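You operate a simulated robot arm through the tools that you are given. There is no shell and no other tool. Be economical: measure what you need, move in short steps, check, and stop when the job is done.

The job below is to be done with a simulated two-armed robot. You get a single attempt, and the scene is never put back.

Task
Set the cream dial bottle to 3 months, purple to 6 months.
Fine: drawer shut, each held steady while its dial turns, both stood on the gear case's middle strip. Set down upright: what you pick out.

Only the result counts: the job must be done as asked and must still hold three seconds after the hand-in. Knocking over, shifting, dropping, spilling or breaking anything else fails it.

Robot
Two 7-joint arms with two-finger parallel grippers on one trunk, on a base that drives. Base frame: it is fixed to the floor where the robot stands at the start and does not move with it; the origin is under the middle of the robot, x ahead of it, y to its left, z up; the surface under the hand at the start is at about z = 880. Units: mm, rad, N and s.
The left shoulder is at the start at [50, 177, 1204], the right one opposite. With the tool pointing down near the work surface each hand reaches from about 220 to 700 mm from the robot's upright axis, wherever it stands, measured 20 degrees to its own side. Places, roughly: cart drawer [500, -200, 800]; cloudy sight glass (14x14x1 cm) [-200, -800, 800]; cover two [-250, -1250, 750]; green lamp button [-400, -700, 700]; middle strip of the gear case [-200, -1000, 800]; pale blue gear case [-200, -1000, 700]; purple crank can (16x8x16 cm) [500, -700, 1000]. Payload 3.43 kg a hand.
The tool frame of a hand sits at the grasp point between the pads (the TCP): z along the fingers, y along the line on which they close. The tips reach 34 mm beyond it. The gripper opens to 128 mm. The fingers are 24 mm wide and 12 mm thick; the gripper's body (48 by 130 mm) begins 96 mm behind the TCP.
Orientation is told as [roll, pitch, yaw] about the base's x, y, z axes, in that order, counted from this pose: with the fingers straight down and closing along the base's y, the tool's x points along the base's -x, its y along +y and its z along -z.

Tools
- The arms move only by the tool move_arm. It takes "left_increments", "right_increments" or both (then of equal length, played together; a hand with none holds still); each is a list of rows, each an object of numbers (a shift or turn left out is 0, a gripper value left out holds the last): "tx", "ty", "tz": the shift along the base's x, y, z in units of 25 mm (1.0 is 25 mm); "ax", "ay", "az": the turn, a rotation vector about the base's x, y, z in units of 4 degrees (1.0 is 4 degrees); "gripper": the finger opening in mm, from 0 to 128. In form: [{"tx": .., "ty": .., "tz": .., "ax": .., "ay": .., "az": .., "gripper": ..}, ...]. A call has 1 to 12 rows; each row shifts and turns the commanded pose from where the row before left it. A call with a number of a shift or a turn outside -1 to 1 is refused whole. A row lasts 0.2 s, in which the tool goes at most 50 mm and 0.15 rad; a call with a longer step from one row to the next is refused whole, and so is a gripper value outside its range. Where a pose cannot be reached the arm comes as near as it can. A force on the tool above 40 N (or 10 N above the force at the start of the call, whichever is more), or a blocked arm, ends the call early, and 0.2 s more pass. The fingers move at their own pace (about 108 mm/s each) and stop on an object; they squeeze with about 43 N. The grip force told is the motor's: it shows also when the fingers shut on nothing. Time passes only in rows, and 0.2 s behind the last, so rows that do not move let the fingers close. The reply holds the time, the measured pose of the TCP, the force on the tool along the base axes, the opening and the grip force, in the units named above and with some noise, with the torque about the TCP (base axes, N m) and any sound that the robot's microphone picked up, and new pictures: "views" is both (left out), scene, wrist or none (wrist: the cameras of the hands that moved).
- Cameras (640 x 400 px; columns grow to the right, rows downward): "scene" is now at [133.9, -57.8, 1364.1]; the picture's right is [-0.69, -0.73, 0.00], its down [-0.48, 0.45, -0.75] and it looks along [0.54, -0.52, -0.66] (base axes); focal length 214 px, centre (320, 200). "left" rides on the left gripper at [76, 11, -160] in its tool frame; the picture's right is [-0.15, 0.99, 0.00], its down [-0.88, -0.13, -0.46] and it looks along [-0.45, -0.07, 0.89] (tool axes); focal length 234 px, centre (320, 200). "right" rides on the right gripper at [76, -11, -160] in its tool frame; the picture's right is [0.15, 0.99, 0.00], its down [-0.88, 0.13, -0.46] and it looks along [-0.45, 0.07, 0.89] (tool axes); focal length 234 px, centre (320, 200). There is no depth. A picture from a camera that has moved, and an enlarged one, comes with that camera's place and axes in the base frame and with its lens. The place of the scene camera against the robot may be out by one fixed shift of up to 12 mm in any direction.
- lift_body(by): slides the trunk up (or, below 0, down) by that many mm; the arms and the scene camera ride with it, the base frame stays. It gives what a move gives, with no picture.
- roll_base(legs): drives the robot by 1 to 6 legs, each [ahead, turn to the left] in mm and rad, along the robot's own axes; the way and the turn of a leg run together, so that a leg with both is an arc; at most 1500 mm and 3.142 rad a leg. The arms and the cameras ride along, it lands a little off, and it stops where it bumps. It gives what a move gives, and a new picture of the scene camera.
- pan_tilt(pan, tilt): turns the head with the scene camera to pan (to the left, within 1.396 rad either way) and tilt (down, from -0.506 to 1.204), counted from straight ahead of the robot. It gives what a move gives, and a new picture of the scene camera.
- inspect(camera, box): a new picture of the part [left, top, right, bottom] of that camera's present view, enlarged. No time passes.
- close_job(): hands the job in; it is judged then, once.

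Work in short steps. Places have to be worked out from the pictures, the camera data and where the tool is seen: move nearer, look again, correct. Check each grasp and each placing, and mend what went wrong. You have 120 turns and 260 pictures in all, those below and enlarged ones among them. Open the grippers and draw the arms clear of the work before you hand the job in, unless the task says otherwise; then end with one line.

The tools are called after "Call:" as a command line: name --argument value ..., lists and objects as JSON in quotes. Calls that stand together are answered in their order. move_arm: Moves the arms, as the interface text tells. Its arguments: {"type":"object","properties":{"left_increments":{"type":"array","items":{"type":"object","properties":{"tx":{"type":"number"},"ty":{"type":"number"},"tz":{"type":"number"},"ax":{"type":"number"},"ay":{"type":"number"},"az":{"type":"number"},"gripper":{"type":"number"}}}},"right_increments":{"type":"array","items":{"type":"object","properties":{"tx":{"type":"number"},"ty":{"type":"number"},"tz":{"type":"number"},"ax":{"type":"number"},"ay":{"type":"number"},"az":{"type":"number"},"gripper":{"type":"number"}}}},"views":{"type":"string","enum":["both","scene","wrist","none"]}},"required":[]} The other tools are called the same way: lift_body (by) slides the trunk up or down; roll_base (legs) drives the base; pan_tilt (pan, tilt) turns the head that bears the scene camera; inspect (camera, box) takes an enlarged picture of a part of a camera's view; close_job () hands the job in.

At the start:

```text
time: 0.0
left_tool_pos: [372.2, -12.1, 1227.7]
left_tcp_rot: [0.001, -0.001, -0.001]
left_wrist_force: [0.1, 0.5, 0.0]
left_moment: [0.0, 0.02, 0.04]
left_gripper_width: 128.0
left_grip_force: 0.0
right_tool_pos: [303.5, -320.1, 1280.2]
right_tcp_rot: [0.001, -0.001, -0.001]
right_wrist_force: [0.5, 0.3, 0.5]
right_moment: [-0.01, -0.04, 0.02]
right_gripper_width: 127.8
right_grip_force: 0.0
trunk travel left (down, up): [-375.0, 26.0]
robot x, y, heading: [-0.9, 2.0, 0.003]
head pan, tilt: [-0.759, 0.721]
```

scene: 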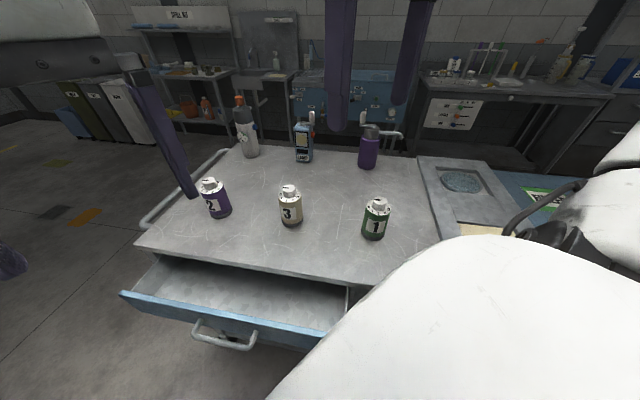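
right: 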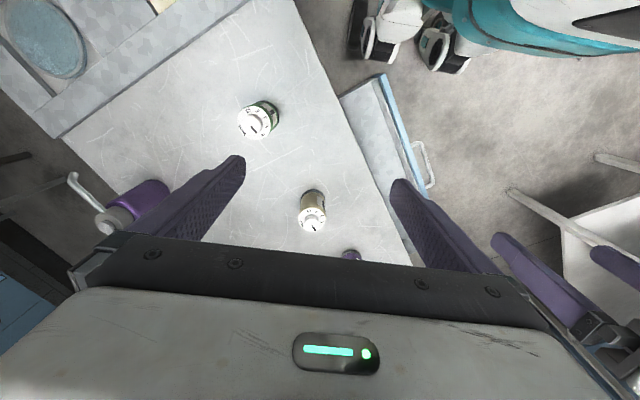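
left: 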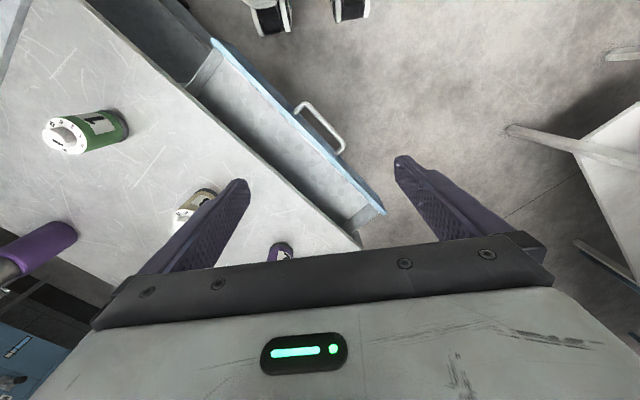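

I start by enlarging the dial bottles and the gear case to read the dials.

Call:
inspect --camera "scene" --box '[180, 160, 320, 248]'

Call:
inspect --camera "right" --box '[280, 175, 344, 239]'

Call:
inspect --camera "scene" --box '[400, 80, 640, 240]'

```text
4.55 times, centred on (250, 204) of scene
camera zoom: at [133.9, -57.8, 1364.1], right [-0.69, -0.73, 0.0], down [-0.48, 0.45, -0.75], along [0.54, -0.52, -0.66], focal length 975 px, centre (638, 182)
```

zoom: 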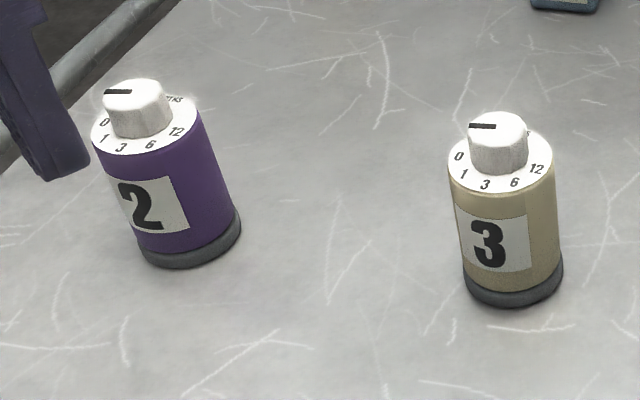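

```text
6.25 times, centred on (312, 207) of right
camera zoom: at [227.2, -330.9, 1440.1], right [-0.14, 0.99, 0.0], down [0.88, 0.13, 0.46], along [0.45, 0.07, -0.89], focal length 1464 px, centre (370, 156)
```

zoom: 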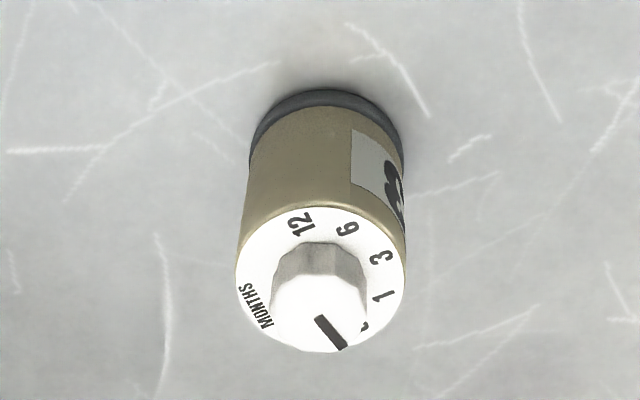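

```text
2.50 times, centred on (520, 160) of scene
camera zoom: at [133.9, -57.8, 1364.1], right [-0.69, -0.73, 0.0], down [-0.48, 0.45, -0.75], along [0.54, -0.52, -0.66], focal length 536 px, centre (-180, 300)
```

zoom: 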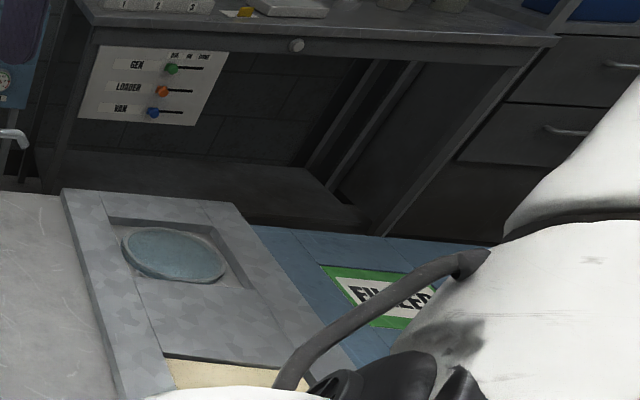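

The dials both point at 0 or near it and read 0,1,3,6,12 around. I look right towards the gear case, then ahead at the cart again.

Call:
pan_tilt --pan -1.39 --tilt 0.7

```text
time: 1.0
left_tool_pos: [371.9, -11.9, 1227.5]
left_tcp_rot: [-0.001, -0.002, 0.001]
left_wrist_force: [0.2, 0.2, 0.2]
left_moment: [-0.01, -0.01, -0.04]
left_gripper_width: 128.0
left_grip_force: 0.0
right_tool_pos: [303.1, -319.9, 1279.9]
right_tcp_rot: [0.0, -0.002, 0.0]
right_wrist_force: [0.0, 0.2, 0.4]
right_moment: [-0.03, -0.01, 0.0]
right_gripper_width: 128.1
right_grip_force: 0.0
trunk travel left (down, up): [-375.0, 26.0]
robot x, y, heading: [0.2, -0.8, 0.001]
head pan, tilt: [-1.389, 0.7]
camera scene: at [88.3, -83.4, 1365.9], right [-0.98, -0.18, 0.0], down [-0.12, 0.63, -0.76], along [0.14, -0.75, -0.64], focal length 214 px, centre (320, 200)
```

scene: 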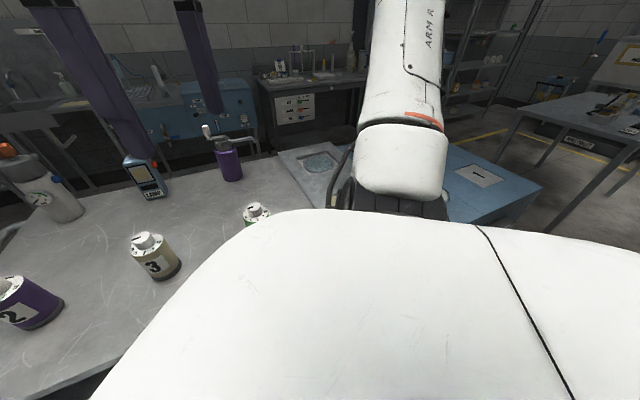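

The right arm blocks that view; I first shut the drawer. Its handle triangulates to about (400,-8,800), the cart front runs along (.82,.57); I bring the closed left fingers down outside the handle at about (355,55).

Call:
move_arm --left_increments '[{"ty": 1, "tx": -0.5, "gripper": 0}, {"ty": 1, "tz": -1}, {"ty": 0.7, "tz": -1}, {"tz": -1}, {"tz": -1}, {"tz": -1}, {"tz": -1}, {"tz": -1}, {"tz": -1}, {"tz": -1}, {"tz": -1}, {"tz": -1}]' --views "none"

Call:
pan_tilt --pan -0.3 --tilt 0.9

```text
time: 3.6
left_tool_pos: [360.3, 56.2, 954.9]
left_tcp_rot: [0.0, 0.0, 0.0]
left_wrist_force: [0.2, -0.1, 0.8]
left_moment: [0.0, 0.0, 0.0]
left_gripper_width: 0.2
left_grip_force: 32.8
right_tool_pos: [303.9, -319.9, 1280.1]
right_tcp_rot: [0.0, -0.002, -0.003]
right_wrist_force: [0.0, -0.2, -0.3]
right_moment: [-0.01, -0.01, -0.02]
right_gripper_width: 127.7
right_grip_force: 0.1
trunk travel left (down, up): [-375.0, 26.0]
robot x, y, heading: [-1.2, 2.2, -0.0]
head pan, tilt: [-1.389, 0.7]
```

```text
time: 5.0
left_tool_pos: [360.5, 56.6, 953.4]
left_tcp_rot: [0.0, 0.0, 0.0]
left_wrist_force: [-0.2, 0.1, 0.3]
left_moment: [-0.01, 0.02, 0.01]
left_gripper_width: 0.0
left_grip_force: 33.0
right_tool_pos: [303.9, -319.3, 1280.0]
right_tcp_rot: [0.001, -0.002, -0.002]
right_wrist_force: [-0.3, -1.2, 0.1]
right_moment: [0.0, 0.0, -0.02]
right_gripper_width: 128.0
right_grip_force: 0.0
trunk travel left (down, up): [-375.0, 26.0]
robot x, y, heading: [1.9, 3.2, 0.001]
head pan, tilt: [-0.3, 0.901]
camera scene: at [145.0, -22.3, 1349.8], right [-0.3, -0.96, 0.0], down [-0.75, 0.23, -0.62], along [0.59, -0.18, -0.78], focal length 214 px, centre (320, 200)
```

scene: 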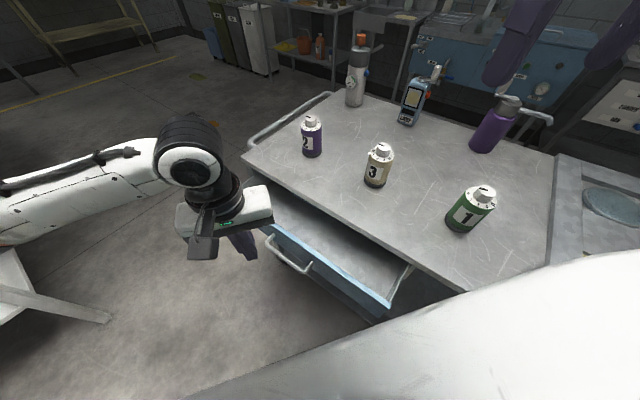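

The fingers are outside the handle. I lower them 140 mm to z ≈ 813, and look.

Call:
move_arm --left_increments '[{"tz": -1}, {"tz": -1}, {"tz": -1}, {"tz": -1}, {"tz": -1}, {"tz": -0.7}]'

```text
time: 6.3
left_tool_pos: [358.6, 54.9, 811.3]
left_tcp_rot: [0.001, -0.001, 0.002]
left_wrist_force: [-0.2, -0.3, 0.3]
left_moment: [0.05, -0.03, 0.01]
left_gripper_width: 0.0
left_grip_force: 33.1
right_tool_pos: [304.2, -319.0, 1280.0]
right_tcp_rot: [0.0, -0.001, -0.002]
right_wrist_force: [-0.5, -0.6, -0.4]
right_moment: [-0.02, 0.0, 0.03]
right_gripper_width: 128.1
right_grip_force: 0.0
trunk travel left (down, up): [-375.0, 26.0]
robot x, y, heading: [1.8, -0.6, 0.0]
head pan, tilt: [-0.3, 0.901]
camera scene: at [145.0, -22.2, 1349.8], right [-0.3, -0.96, 0.0], down [-0.75, 0.23, -0.62], along [0.59, -0.18, -0.78], focal length 214 px, centre (320, 200)
camera left: at [284.2, 66.6, 970.9], right [0.15, 0.99, 0.0], down [0.88, -0.13, 0.46], along [0.45, -0.07, -0.89], focal length 234 px, centre (320, 200)
```

scene: 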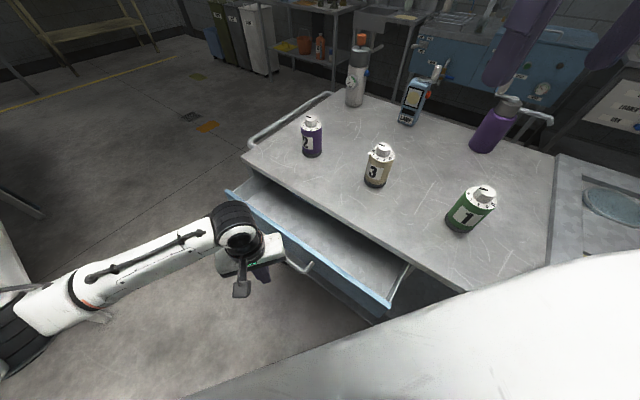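
left: 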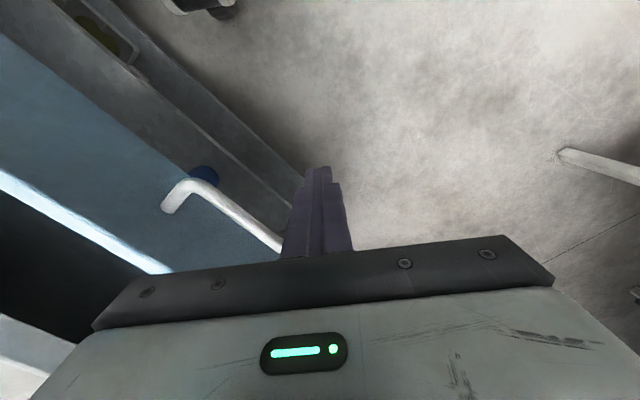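

The handle bar is at finger height. I push along (.57,-.82) in small steps.

Call:
move_arm --left_increments '[{"tx": 0.4, "ty": -0.57}, {"tx": 0.4, "ty": -0.57}, {"tx": 0.4, "ty": -0.57}, {"tx": 0.4, "ty": -0.57}, {"tx": 0.4, "ty": -0.57}, {"tx": 0.4, "ty": -0.57}]'

```text
time: 7.8
left_tool_pos: [419.1, -30.3, 811.6]
left_tcp_rot: [0.0, 0.0, 0.0]
left_wrist_force: [-0.3, 0.1, 0.5]
left_moment: [0.02, 0.01, -0.01]
left_gripper_width: 0.0
left_grip_force: 33.4
right_tool_pos: [304.3, -319.8, 1280.5]
right_tcp_rot: [0.001, -0.002, -0.001]
right_wrist_force: [0.2, -0.1, -0.6]
right_moment: [0.03, -0.03, 0.0]
right_gripper_width: 128.1
right_grip_force: 0.1
trunk travel left (down, up): [-375.0, 26.0]
robot x, y, heading: [-3.2, 0.9, 0.004]
head pan, tilt: [-0.3, 0.901]
camera scene: at [145.2, -22.7, 1349.7], right [-0.3, -0.96, 0.0], down [-0.75, 0.23, -0.62], along [0.59, -0.18, -0.78], focal length 214 px, centre (320, 200)
camera left: at [344.5, -19.1, 971.8], right [0.15, 0.99, 0.0], down [0.88, -0.13, 0.46], along [0.45, -0.07, -0.89], focal length 234 px, centre (320, 200)
```

scene: 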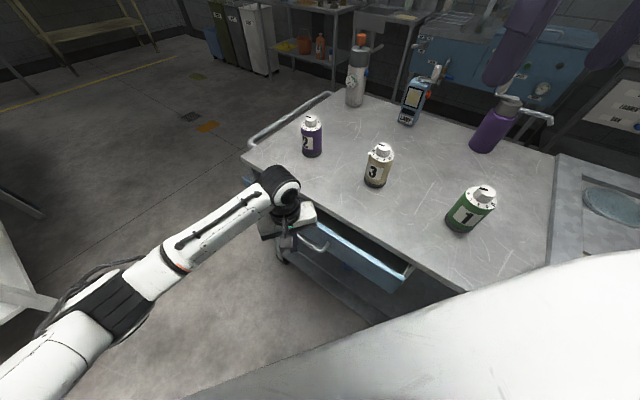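
left: 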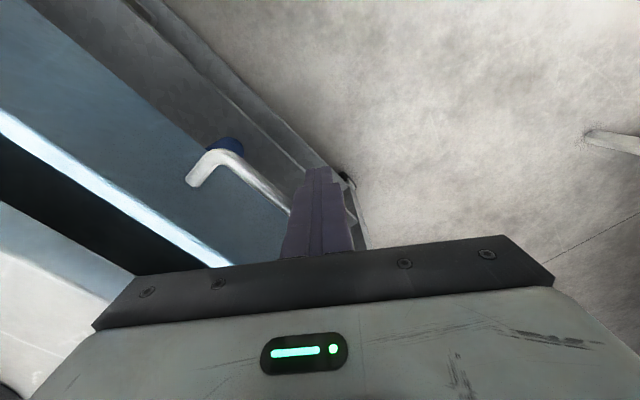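

The drawer slides; about 55 mm gap left. I keep pushing until it stops.

Call:
move_arm --left_increments '[{"tx": 0.3, "ty": -0.43}, {"tx": 0.3, "ty": -0.43}, {"tx": 0.3, "ty": -0.43}, {"tx": 0.3, "ty": -0.43}, {"tx": 0.3, "ty": -0.43}]'

```text
time: 9.1
left_tool_pos: [451.7, -73.4, 810.3]
left_tcp_rot: [0.023, 0.02, 0.003]
left_wrist_force: [-14.7, 13.5, 16.6]
left_moment: [-0.07, -0.08, 0.02]
left_gripper_width: 0.0
left_grip_force: 33.4
right_tool_pos: [301.5, -318.8, 1280.1]
right_tcp_rot: [-0.001, -0.004, 0.001]
right_wrist_force: [-0.7, 0.3, -1.0]
right_moment: [0.04, 0.03, 0.0]
right_gripper_width: 128.0
right_grip_force: 0.1
trunk travel left (down, up): [-375.0, 26.0]
robot x, y, heading: [-0.2, 1.7, 0.004]
head pan, tilt: [-0.3, 0.901]
stopped in row 5 (left hand): the force on the tool passed its limit at 43 N (the readings are from after the stop); the commanded pose is now the measured one
camera scene: at [142.4, -20.8, 1350.3], right [-0.29, -0.96, 0.0], down [-0.75, 0.23, -0.62], along [0.59, -0.18, -0.78], focal length 214 px, centre (320, 200)
camera left: at [379.8, -66.7, 971.7], right [0.14, 0.99, 0.02], down [0.89, -0.14, 0.44], along [0.43, -0.04, -0.9], focal length 234 px, centre (320, 200)
```

scene: 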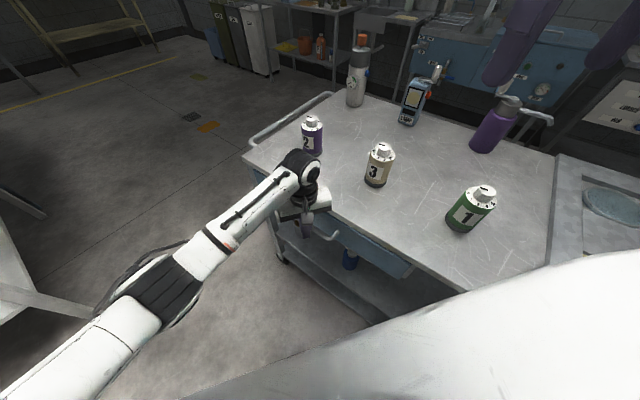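
left: 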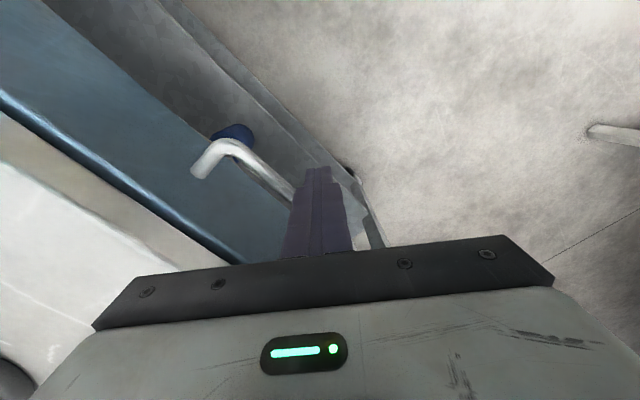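

The push stopped at 43 N; I check whether the drawer is flush.

Call:
inspect --camera "left" --box '[0, 60, 320, 270]'

Call:
inspect --camera "scene" --box '[250, 160, 450, 300]'

```text
1.90 times, centred on (160, 165) of left
camera zoom: at [379.8, -66.7, 971.7], right [0.14, 0.99, 0.02], down [0.89, -0.14, 0.44], along [0.43, -0.04, -0.9], focal length 446 px, centre (625, 267)
```

zoom: 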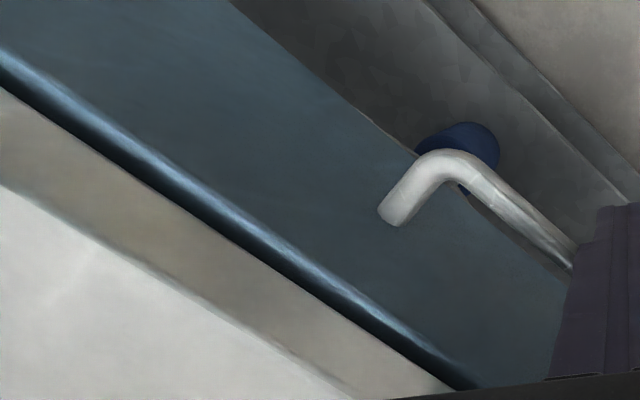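

```text
2.86 times, centred on (350, 230) of scene
camera zoom: at [142.4, -20.8, 1350.3], right [-0.29, -0.96, 0.0], down [-0.75, 0.23, -0.62], along [0.59, -0.18, -0.78], focal length 613 px, centre (234, 114)
```

zoom: 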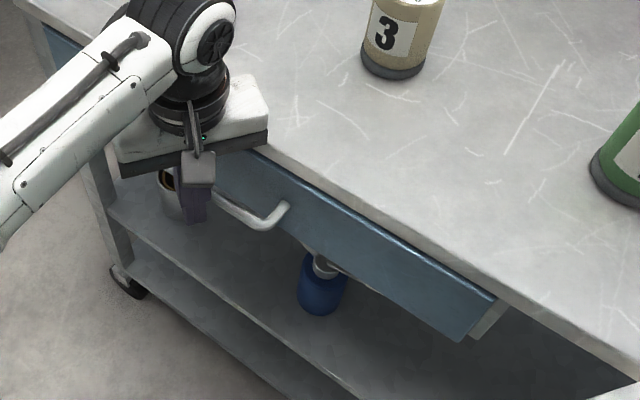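

Perhaps 20 mm is still open and the palm may be touching the cart edge. Handle height computes to ~818, so I back off, raise 22 mm and push again.

Call:
move_arm --left_increments '[{"tx": -0.35, "ty": 0.5}, {"tz": 0.9}, {"tx": 0.3, "ty": -0.43}, {"tx": 0.15, "ty": -0.22}, {"tx": 0.15, "ty": -0.22}, {"tx": 0.15, "ty": -0.22}, {"tx": 0.15, "ty": -0.22}]'

```text
time: 10.2
left_tool_pos: [453.5, -75.5, 831.2]
left_tcp_rot: [0.041, 0.037, 0.006]
left_wrist_force: [-12.4, 11.6, 14.6]
left_moment: [0.22, 0.21, 0.01]
left_gripper_width: 0.0
left_grip_force: 33.0
right_tool_pos: [302.1, -318.3, 1280.0]
right_tcp_rot: [0.002, -0.002, 0.0]
right_wrist_force: [0.7, -0.7, 0.5]
right_moment: [0.04, 0.03, 0.01]
right_gripper_width: 127.8
right_grip_force: 0.0
trunk travel left (down, up): [-375.0, 26.0]
robot x, y, heading: [1.2, -1.7, 0.004]
head pan, tilt: [-0.3, 0.901]
stopped in row 5 (left hand): the force on the tool passed its limit at 45 N (the readings are from after the stop); the commanded pose is now the measured one
camera scene: at [142.8, -20.5, 1350.0], right [-0.29, -0.96, 0.0], down [-0.75, 0.23, -0.62], along [0.59, -0.18, -0.78], focal length 214 px, centre (320, 200)
camera left: at [383.3, -70.6, 994.1], right [0.14, 0.99, 0.03], down [0.9, -0.14, 0.42], along [0.42, -0.03, -0.91], focal length 234 px, centre (320, 200)
```

scene: 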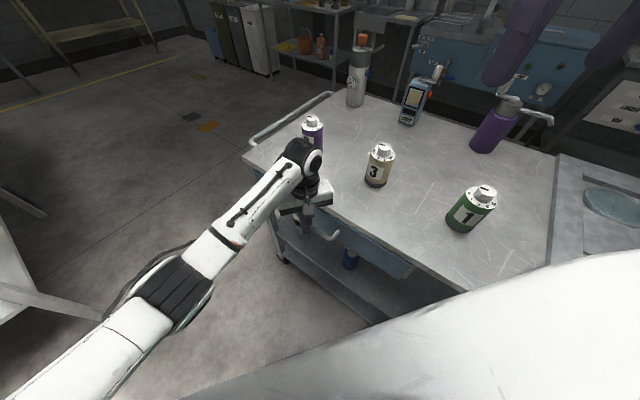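
left: 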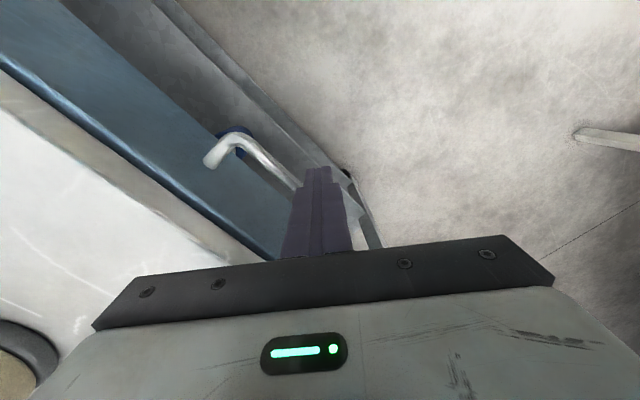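

It stops at the same place at a different height, so the drawer is likely at its stop. I withdraw and check by eye.

Call:
move_arm --left_increments '[{"tx": -0.55, "ty": 0.8}, {"tx": -0.55, "ty": 0.8}, {"tz": 1, "tx": -0.5, "ty": 0.5}, {"tz": 1}, {"tz": 1}, {"tz": 1}, {"tz": 1}, {"tz": 1}, {"tz": 1}, {"tz": 1}, {"tz": 1}, {"tz": 1, "gripper": 128}]' --views "both"

Call:
inspect --camera "scene" --box '[230, 120, 470, 300]'

```text
time: 12.8
left_tool_pos: [411.4, -25.2, 1079.4]
left_tcp_rot: [0.034, 0.032, 0.006]
left_wrist_force: [-0.4, 0.0, 0.3]
left_moment: [0.0, 0.0, 0.03]
left_gripper_width: 80.7
left_grip_force: 0.0
right_tool_pos: [303.2, -317.6, 1279.0]
right_tcp_rot: [0.001, -0.002, -0.002]
right_wrist_force: [0.8, -0.1, 0.2]
right_moment: [-0.02, -0.01, 0.01]
right_gripper_width: 128.0
right_grip_force: 0.1
trunk travel left (down, up): [-375.0, 26.0]
robot x, y, heading: [1.9, -1.5, 0.001]
head pan, tilt: [-0.3, 0.901]
camera scene: at [143.9, -20.9, 1349.7], right [-0.29, -0.96, 0.0], down [-0.75, 0.23, -0.62], along [0.59, -0.18, -0.78], focal length 214 px, centre (320, 200)
camera left: at [342.7, -20.1, 1241.9], right [0.14, 0.99, 0.03], down [0.9, -0.14, 0.42], along [0.42, -0.03, -0.91], focal length 234 px, centre (320, 200)
```

scene: 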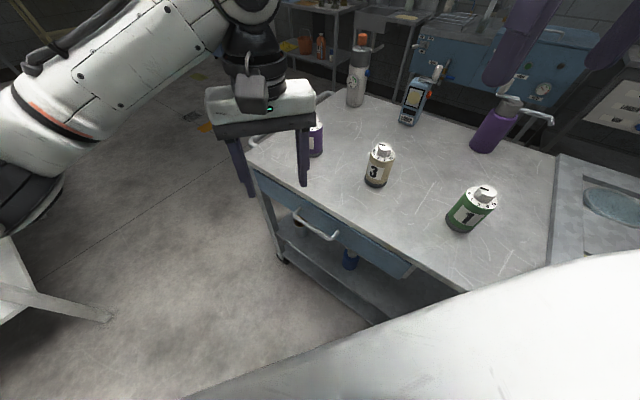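
left: 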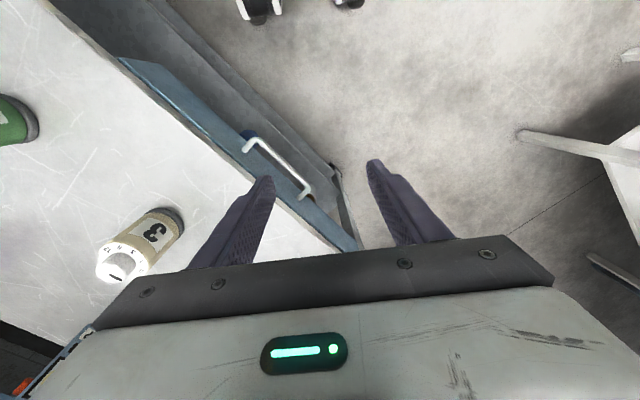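

```text
2.22 times, centred on (350, 210) of scene
camera zoom: at [143.9, -20.9, 1349.7], right [-0.29, -0.96, 0.0], down [-0.75, 0.23, -0.62], along [0.59, -0.18, -0.78], focal length 477 px, centre (253, 178)
```

zoom: 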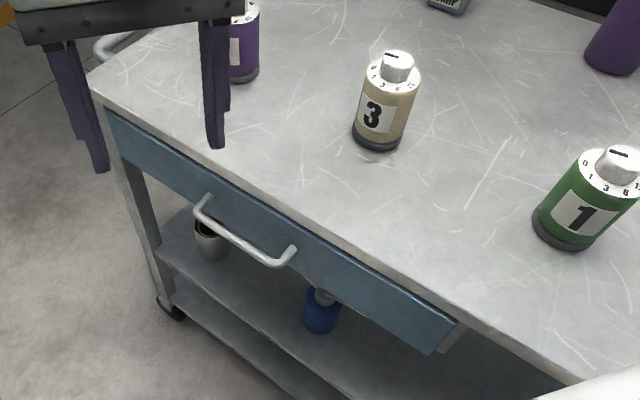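

The drawer is flush. Now I raise the left hand and reposition the robot squarely to the cart, so that cream and purple are both ahead at about 535 mm.

Call:
move_arm --left_increments '[{"tz": 1, "ax": -0.48, "ay": -0.45}, {"tz": 1}, {"tz": 1}, {"tz": 1}, {"tz": 1}, {"tz": 1}, {"tz": 1}]' --views "none"

Call:
roll_base --legs '[[0, 0.61], [320, 0], [0, -1.57]]'

```text
time: 14.4
left_tool_pos: [414.2, -24.5, 1253.7]
left_tcp_rot: [0.002, -0.001, 0.005]
left_wrist_force: [0.9, -0.3, 0.0]
left_moment: [0.04, -0.02, 0.0]
left_gripper_width: 127.9
left_grip_force: 0.0
right_tool_pos: [302.0, -317.9, 1279.8]
right_tcp_rot: [0.001, -0.001, -0.002]
right_wrist_force: [-0.3, 0.6, 0.5]
right_moment: [-0.01, -0.03, 0.03]
right_gripper_width: 127.9
right_grip_force: 0.1
trunk travel left (down, up): [-375.0, 26.0]
robot x, y, heading: [-2.2, 2.9, 0.003]
head pan, tilt: [-0.3, 0.901]
```

```text
time: 22.0
left_tool_pos: [481.6, -163.6, 1253.9]
left_tcp_rot: [0.001, 0.0, -0.922]
left_wrist_force: [0.4, -0.2, 0.5]
left_moment: [-0.01, 0.01, -0.01]
left_gripper_width: 127.9
left_grip_force: 0.1
right_tool_pos: [178.7, -249.3, 1280.2]
right_tcp_rot: [0.001, -0.001, -0.928]
right_wrist_force: [-0.1, 0.5, 0.6]
right_moment: [0.0, 0.01, 0.02]
right_gripper_width: 128.0
right_grip_force: 0.0
trunk travel left (down, up): [-375.0, 26.0]
robot x, y, heading: [251.6, 186.3, -0.924]
head pan, tilt: [-0.3, 0.901]
camera scene: at [322.1, 57.6, 1349.8], right [-0.94, -0.34, 0.0], down [-0.27, 0.74, -0.62], along [0.21, -0.58, -0.78], focal length 214 px, centre (320, 200)
```

scene: 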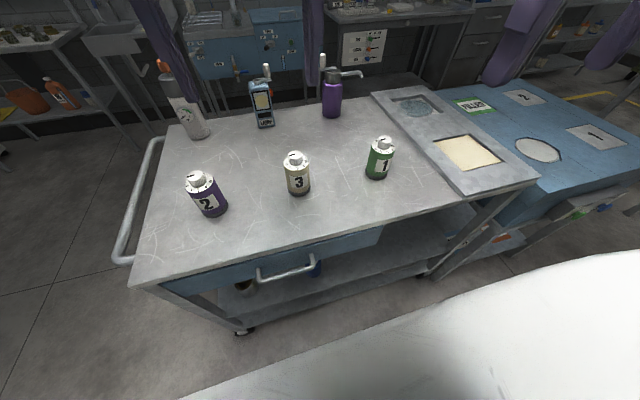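

The robot stands well: cream at about (518,-304), purple at (699,-158). I bring the right hand to a 45° forward-tilted pre-grasp before cream, moving the left hand aside.

Call:
move_arm --right_increments '[{"tx": 0.95, "ty": 0.06, "tz": -0.5, "ax": -1, "ay": -0.755}, {"tx": 0.95, "ty": 0.06, "tz": -0.7, "ax": -1, "ay": -0.755}, {"tx": 0.95, "ty": 0.06, "tz": -0.9, "ax": -1, "ay": -0.755}, {"tx": 0.95, "ty": 0.06, "tz": -0.9, "ax": -1, "ay": -0.755}, {"tx": 0.95, "ty": 0.06, "tz": -0.9, "ax": -1, "ay": -0.755}, {"tx": 0.95, "ty": 0.06, "tz": -0.9, "ax": -1, "ay": -0.755}, {"tx": 0.95, "ty": 0.06, "tz": -0.9, "ax": -1, "ay": -0.755}, {"tx": 0.95, "ty": 0.06, "tz": -0.9, "ax": -1, "ay": -0.755}, {"tx": 0.95, "ty": 0.06, "tz": -0.9, "ax": -1, "ay": -0.755}, {"tx": 0.95, "ty": 0.06, "tz": -0.9}, {"tx": 0.95, "ty": 0.06, "tz": -0.9}, {"tx": 0.9, "ty": 0.06, "tz": -0.9}]' --left_increments '[{"tx": 0.8, "ty": 0.6}, {"tx": 0.8, "ty": 0.6}, {"tx": 0.8, "ty": 0.6}, {"tx": 0.8, "ty": 0.6}, {"tx": 0.8, "ty": 0.6}, {"tx": 0.8, "ty": 0.6}, {}, {}, {}, {}, {}, {}]'

```text
time: 24.6
left_tool_pos: [600.9, -75.0, 1253.5]
left_tcp_rot: [0.003, 0.001, -0.92]
left_wrist_force: [0.3, -0.5, 0.7]
left_moment: [0.0, -0.02, -0.01]
left_gripper_width: 128.1
left_grip_force: 0.1
right_tool_pos: [439.0, -248.9, 1037.9]
right_tcp_rot: [0.006, -0.789, -0.929]
right_wrist_force: [-0.5, -0.3, 0.5]
right_moment: [0.02, 0.03, 0.03]
right_gripper_width: 127.9
right_grip_force: 0.0
right hand out of reach, approached as far as the arm can: row 11, 12
trunk travel left (down, up): [-375.0, 26.0]
robot x, y, heading: [251.5, 183.4, -0.924]
head pan, tilt: [-0.3, 0.901]
camera scene: at [322.4, 57.4, 1349.7], right [-0.94, -0.34, 0.0], down [-0.27, 0.74, -0.62], along [0.21, -0.58, -0.78], focal length 214 px, centre (320, 200)
camera right: at [329.4, -123.7, 1096.9], right [0.73, 0.68, -0.1], down [0.28, -0.16, 0.95], along [0.63, -0.72, -0.31], focal length 234 px, centre (320, 200)
camera left: at [564.7, -7.9, 1414.0], right [0.88, 0.48, 0.0], down [0.43, -0.78, 0.46], along [0.22, -0.4, -0.89], focal length 234 px, centre (320, 200)
```

scene: 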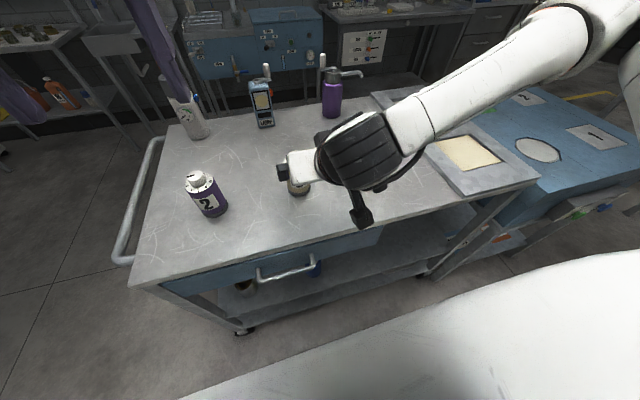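
right: 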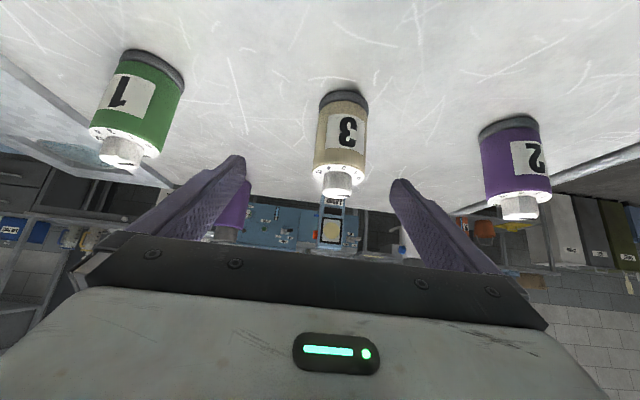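
left: 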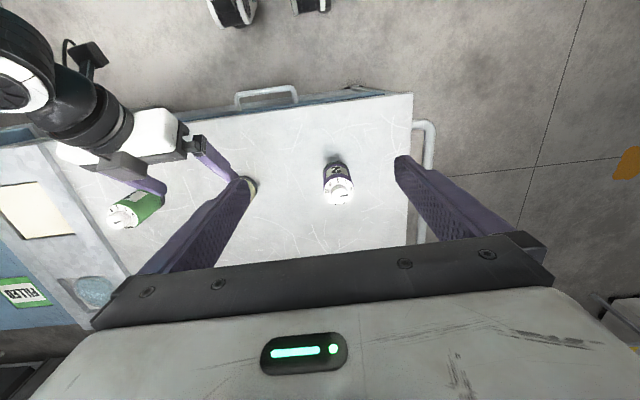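

The right arm ran near its limit; the trunk is high for a tilted grasp. Cream is 67 mm wide, body top ≈ 972, knob top ≈ 1002, axis ≈ (517,-308). I raise both hands and slide the trunk down 150 mm.

Call:
move_arm --right_increments '[{"tz": 1, "tx": -0.3, "ty": 0.4}, {"tz": 1, "tx": -0.3, "ty": 0.4}, {"tz": 1}, {"tz": 1}, {"tz": 1}, {"tz": 1}]' --views "none"

Call:
lift_body --by -150

```text
time: 26.0
left_tool_pos: [600.8, -74.9, 1254.3]
left_tcp_rot: [0.001, 0.0, -0.922]
left_wrist_force: [0.9, -0.5, 0.0]
left_moment: [-0.02, 0.01, -0.01]
left_gripper_width: 128.0
left_grip_force: 0.0
right_tool_pos: [421.8, -233.5, 1186.1]
right_tcp_rot: [0.001, -0.789, -0.926]
right_wrist_force: [0.0, 0.5, 0.0]
right_moment: [0.01, 0.02, 0.01]
right_gripper_width: 128.0
right_grip_force: 0.0
trunk travel left (down, up): [-375.0, 26.0]
robot x, y, heading: [250.5, 185.3, -0.92]
head pan, tilt: [-0.3, 0.901]
```

```text
time: 27.8
left_tool_pos: [600.3, -74.0, 1103.1]
left_tcp_rot: [0.001, -0.001, -0.92]
left_wrist_force: [-0.4, -1.0, -0.4]
left_moment: [-0.01, 0.01, -0.05]
left_gripper_width: 128.2
left_grip_force: 0.0
right_tool_pos: [423.0, -232.5, 1035.3]
right_tcp_rot: [0.005, -0.788, -0.929]
right_wrist_force: [0.7, 0.2, 0.2]
right_moment: [-0.02, 0.01, 0.0]
right_gripper_width: 128.0
right_grip_force: 0.0
trunk travel left (down, up): [-225.0, 176.0]
robot x, y, heading: [254.4, 185.1, -0.924]
head pan, tilt: [-0.3, 0.901]
```

Now I align laterally (29 mm) and advance most of the way toward cream, then look.

Call:
move_arm --right_increments '[{"tx": 0.94, "ty": 0.71}, {"tx": 0.47, "ty": -0.62, "tz": -0.73}, {"tx": 0.47, "ty": -0.62, "tz": -0.73}, {"tx": 0.47, "ty": -0.62, "tz": -0.73}]' --views "both"

```text
time: 28.8
left_tool_pos: [602.4, -74.2, 1103.4]
left_tcp_rot: [0.001, 0.0, -0.92]
left_wrist_force: [-0.1, 0.7, -0.6]
left_moment: [0.01, -0.01, 0.0]
left_gripper_width: 128.1
left_grip_force: 0.1
right_tool_pos: [474.2, -269.2, 984.3]
right_tcp_rot: [0.005, -0.788, -0.927]
right_wrist_force: [0.1, 0.3, -0.1]
right_moment: [-0.03, 0.01, 0.02]
right_gripper_width: 127.9
right_grip_force: 0.1
right hand out of reach, approached as far as the arm can: row 1
trunk travel left (down, up): [-225.0, 176.0]
robot x, y, heading: [252.5, 182.3, -0.923]
head pan, tilt: [-0.3, 0.901]
camera scene: at [322.3, 57.6, 1199.8], right [-0.94, -0.34, 0.0], down [-0.27, 0.74, -0.62], along [0.21, -0.58, -0.78], focal length 214 px, centre (320, 200)
camera right: at [365.0, -143.2, 1042.5], right [0.73, 0.68, -0.1], down [0.28, -0.16, 0.95], along [0.63, -0.72, -0.31], focal length 234 px, centre (320, 200)
```

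scene: 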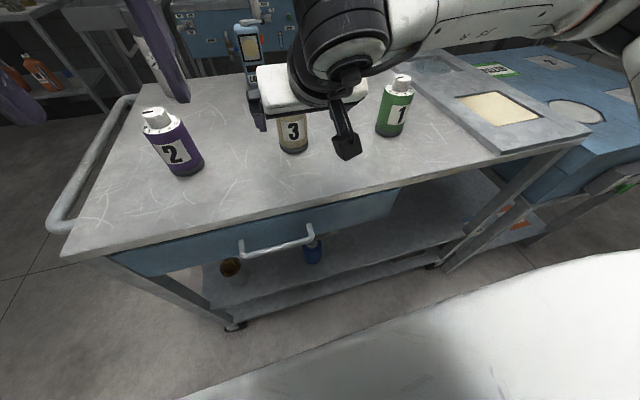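
right: 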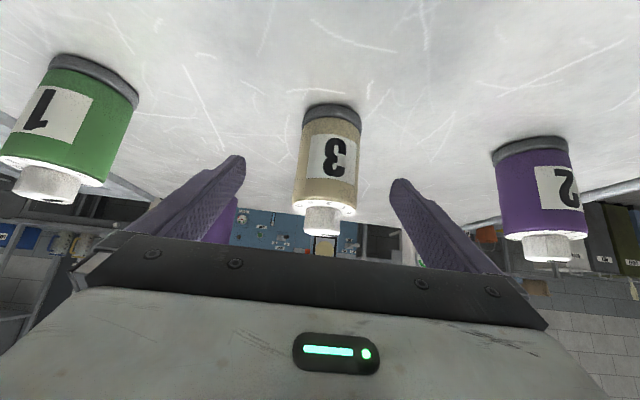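

Cream is between the fingers (about 8–11 mm to the hand's left). I advance the rest with a small sideways correction.

Call:
move_arm --right_increments '[{"tx": 0.54, "ty": -0.3, "tz": -0.59}, {"tx": 0.44, "ty": -0.4, "tz": -0.59}, {"tx": 0.36, "ty": -0.45, "tz": -0.59}, {"tx": 0.36, "ty": -0.45, "tz": -0.59}]' --views "both"

```text
time: 29.8
left_tool_pos: [601.4, -75.1, 1103.5]
left_tcp_rot: [0.001, 0.0, -0.921]
left_wrist_force: [0.0, -0.9, -1.1]
left_moment: [0.01, -0.01, 0.02]
left_gripper_width: 127.9
left_grip_force: 0.0
right_tool_pos: [487.9, -303.4, 937.8]
right_tcp_rot: [0.004, -0.79, -0.93]
right_wrist_force: [0.7, -0.9, -0.4]
right_moment: [0.01, 0.0, -0.03]
right_gripper_width: 128.0
right_grip_force: 0.1
right hand out of reach, approached as far as the arm can: row 1, 2, 4
trunk travel left (down, up): [-225.0, 176.0]
robot x, y, heading: [248.6, 184.8, -0.928]
head pan, tilt: [-0.3, 0.901]
camera scene: at [322.3, 57.5, 1199.7], right [-0.94, -0.34, 0.0], down [-0.27, 0.74, -0.62], along [0.21, -0.58, -0.78], focal length 214 px, centre (320, 200)
camera right: at [378.0, -178.1, 998.2], right [0.73, 0.68, -0.1], down [0.28, -0.16, 0.95], along [0.63, -0.72, -0.31], focal length 234 px, centre (320, 200)
```

scene: 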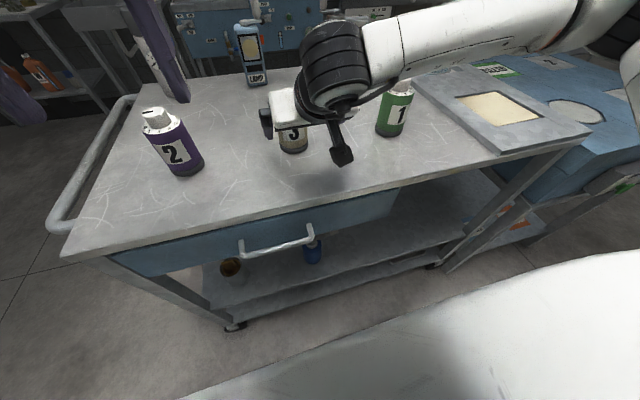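
right: 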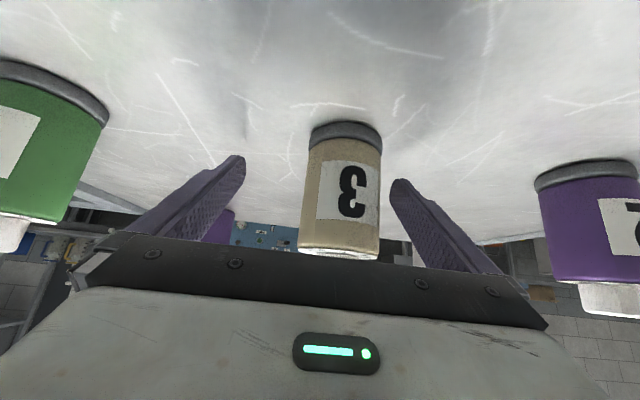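

The straight-forward tilt sits at the arm's limit. I back off and swing the hand's azimuth 40° so its fingers point forward-left, a more natural pose for the right arm.

Call:
move_arm --right_increments '[{"tx": -0.58, "ty": 0.63, "tz": 0.77}, {"tx": -0.58, "ty": 0.63, "tz": 0.77}, {"tx": -0.58, "ty": 0.63, "tz": 0.77, "az": 1}, {"tx": -0.58, "ty": 0.63, "tz": 0.77, "az": 1}, {"ty": -0.2, "az": 1}, {"ty": -0.2, "az": 1}, {"ty": -0.2, "az": 1}, {"ty": -0.2, "az": 1}, {"ty": -0.3, "az": 1}, {"ty": -0.3, "az": 1}, {"ty": -0.3, "az": 1}, {"ty": -0.3, "az": 1}]' --views "both"

```text
time: 32.4
left_tool_pos: [601.0, -75.1, 1103.4]
left_tcp_rot: [0.001, 0.0, -0.923]
left_wrist_force: [-0.6, 1.0, -0.9]
left_moment: [0.02, -0.03, -0.02]
left_gripper_width: 127.9
left_grip_force: 0.1
right_tool_pos: [427.8, -291.4, 1016.5]
right_tcp_rot: [0.003, -0.789, -0.228]
right_wrist_force: [0.5, -0.5, 0.4]
right_moment: [0.02, 0.03, -0.03]
right_gripper_width: 127.5
right_grip_force: 0.0
trunk travel left (down, up): [-225.0, 176.0]
robot x, y, heading: [246.5, 189.4, -0.929]
head pan, tilt: [-0.3, 0.901]
camera scene: at [322.2, 57.4, 1199.7], right [-0.94, -0.34, 0.0], down [-0.27, 0.74, -0.62], along [0.21, -0.58, -0.78], focal length 214 px, centre (320, 200)
camera right: at [262.4, -264.5, 1075.7], right [0.12, 0.99, -0.1], down [0.32, 0.06, 0.95], along [0.94, -0.15, -0.31], focal length 234 px, centre (320, 200)
```

scene: 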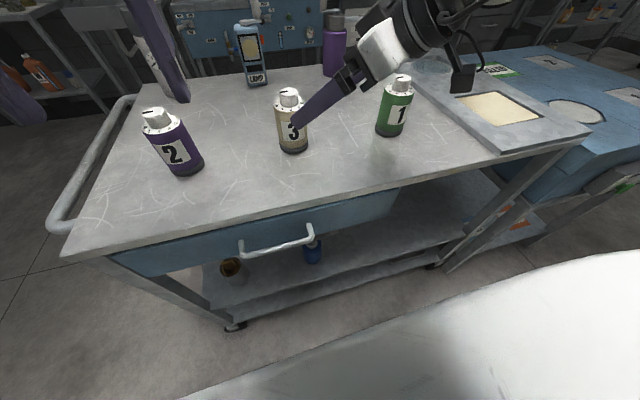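
right: 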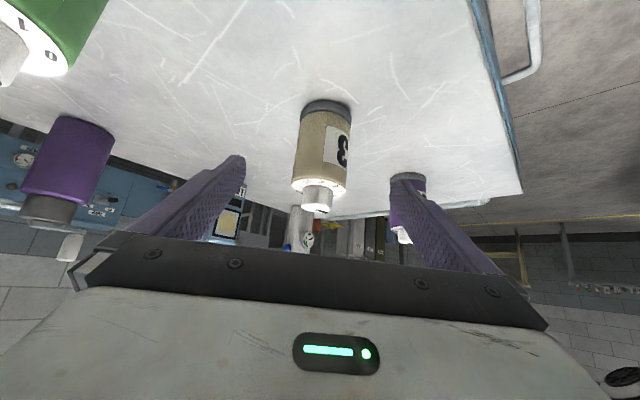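

Fully reached now and cream is centred. I advance 92 mm along the tilted axis to z ≈ 925.

Call:
move_arm --right_increments '[{"tx": 0.72, "ty": -0.17, "tz": -0.73}, {"tx": 0.72, "ty": -0.17, "tz": -0.73}, {"tx": 0.72, "ty": -0.17, "tz": -0.73}, {"tx": 0.72, "ty": -0.17, "tz": -0.73}, {"tx": 0.72, "ty": -0.17, "tz": -0.73}]' --views "both"

```text
time: 33.6
left_tool_pos: [601.4, -74.6, 1103.6]
left_tcp_rot: [0.003, 0.0, -0.921]
left_wrist_force: [-0.3, 0.0, -0.2]
left_moment: [0.02, -0.01, 0.0]
left_gripper_width: 127.9
left_grip_force: 0.1
right_tool_pos: [519.1, -312.3, 925.6]
right_tcp_rot: [0.002, -0.789, -0.231]
right_wrist_force: [0.6, -0.2, 0.2]
right_moment: [0.0, 0.0, 0.03]
right_gripper_width: 128.2
right_grip_force: 0.0
trunk travel left (down, up): [-225.0, 176.0]
robot x, y, heading: [254.0, 183.5, -0.925]
head pan, tilt: [-0.3, 0.901]
camera scene: at [322.3, 57.1, 1199.7], right [-0.94, -0.34, 0.0], down [-0.27, 0.74, -0.62], along [0.21, -0.58, -0.78], focal length 214 px, centre (320, 200)
camera right: at [354.7, -285.4, 984.7], right [0.12, 0.99, -0.1], down [0.32, 0.06, 0.95], along [0.94, -0.15, -0.31], focal length 234 px, centre (320, 200)
```

scene: 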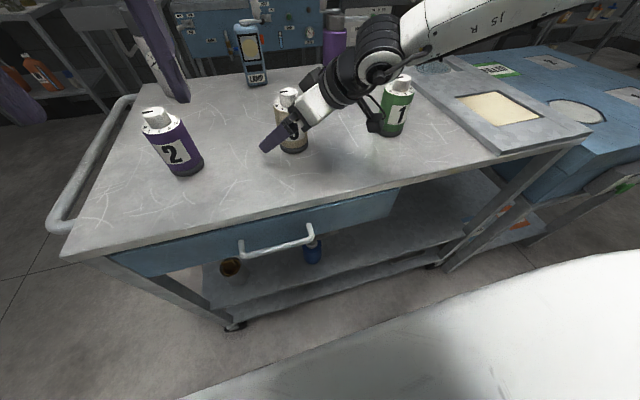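
right: 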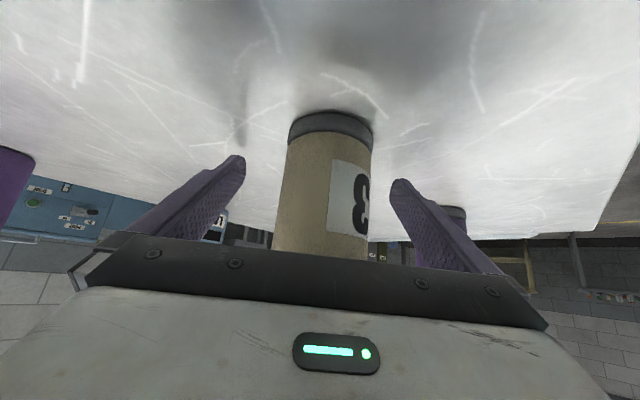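

Cream sits between the fingers. I nudge 7 mm forward and close.

Call:
move_arm --right_increments '[{"tx": 0.28, "ty": -0.06}, {"gripper": 40}, {}, {}, {}, {}]' --views "wrist"

```text
time: 35.0
left_tool_pos: [602.0, -75.3, 1102.3]
left_tcp_rot: [0.002, 0.0, -0.921]
left_wrist_force: [-0.1, -0.4, 0.2]
left_moment: [0.0, 0.01, 0.01]
left_gripper_width: 127.9
left_grip_force: 0.0
right_tool_pos: [524.7, -314.8, 926.5]
right_tcp_rot: [0.004, -0.789, -0.231]
right_wrist_force: [0.6, -0.2, 1.1]
right_moment: [0.1, -0.08, -0.07]
right_gripper_width: 61.6
right_grip_force: 43.2
trunk travel left (down, up): [-225.0, 176.0]
robot x, y, heading: [250.5, 184.0, -0.927]
head pan, tilt: [-0.3, 0.901]
camera right: at [359.9, -286.9, 985.8], right [0.12, 0.99, -0.1], down [0.32, 0.06, 0.95], along [0.94, -0.15, -0.31], focal length 234 px, centre (320, 200)
```

right: 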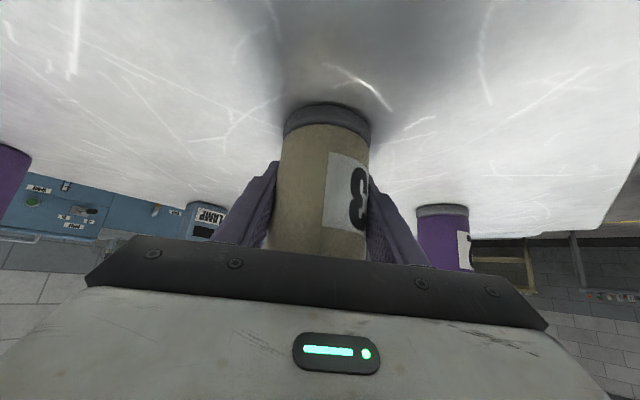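

Gripped firmly (62 mm). Now I bring the left hand's camera over the cream dial, staying well above the right hand.

Call:
move_arm --left_increments '[{"tx": -0.57, "ty": -0.85, "tz": 0.4}, {"tx": -0.57, "ty": -0.85, "tz": 0.4}, {"tx": -0.57, "ty": -0.85, "tz": 0.4}, {"tx": -0.57, "ty": -0.85, "tz": 0.4}, {"tx": -0.57, "ty": -0.85, "tz": 0.4}, {"tx": -0.57, "ty": -0.85}, {"tx": -0.57, "ty": -0.85}, {"tx": -0.57, "ty": -0.85}]' --views "wrist"

```text
time: 37.0
left_tool_pos: [542.1, -211.2, 1178.4]
left_tcp_rot: [-0.085, -0.012, -0.843]
left_wrist_force: [-0.4, -0.5, 0.0]
left_moment: [0.02, 0.01, 0.0]
left_gripper_width: 128.2
left_grip_force: 0.0
left hand out of reach, approached as far as the arm can: row 7, 8
right_tool_pos: [524.8, -313.0, 925.9]
right_tcp_rot: [0.006, -0.788, -0.23]
right_wrist_force: [-0.5, 1.4, 0.8]
right_moment: [-0.05, 0.0, -0.04]
right_gripper_width: 61.3
right_grip_force: 43.5
trunk travel left (down, up): [-225.0, 176.0]
robot x, y, heading: [252.9, 186.3, -0.925]
head pan, tilt: [-0.3, 0.901]
stopped in row 8 (left hand): the arm was blocked; the commanded pose is now the measured one
camera left: at [509.5, -136.1, 1335.4], right [0.83, 0.55, -0.08], down [0.51, -0.71, 0.48], along [0.2, -0.44, -0.87], focal length 234 px, centre (320, 200)
```

left: 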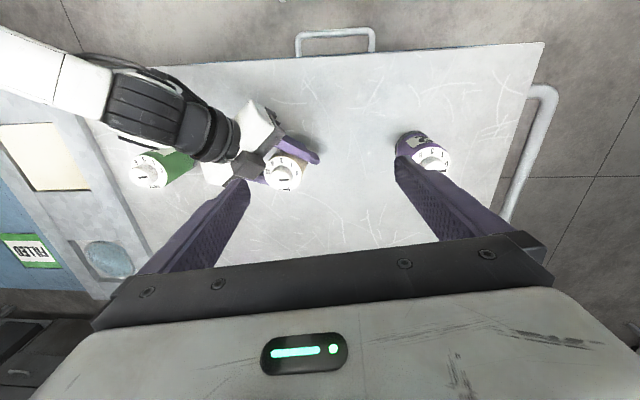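

The left arm can't cross that far. I read the dial from here first.

Call:
inspect --camera "left" --box '[250, 145, 330, 195]'

Call:
inspect --camera "left" --box '[390, 125, 470, 175]'

```text
8.00 times, centred on (290, 170) of left
camera zoom: at [509.5, -136.1, 1335.4], right [0.83, 0.55, -0.08], down [0.51, -0.71, 0.48], along [0.2, -0.44, -0.87], focal length 1873 px, centre (560, 440)
```

zoom: 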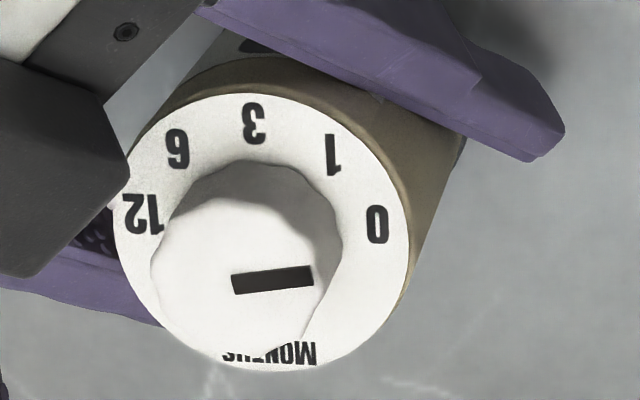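

```text
8.00 times, centred on (430, 150) of left
camera zoom: at [509.5, -136.1, 1335.4], right [0.83, 0.55, -0.08], down [0.51, -0.71, 0.48], along [0.2, -0.44, -0.87], focal length 1873 px, centre (-560, 600)
```

zoom: 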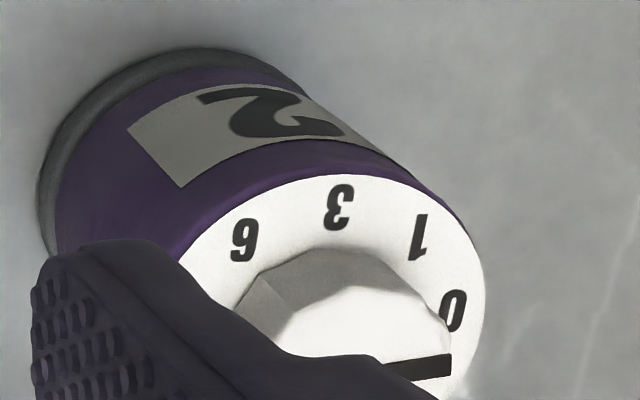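

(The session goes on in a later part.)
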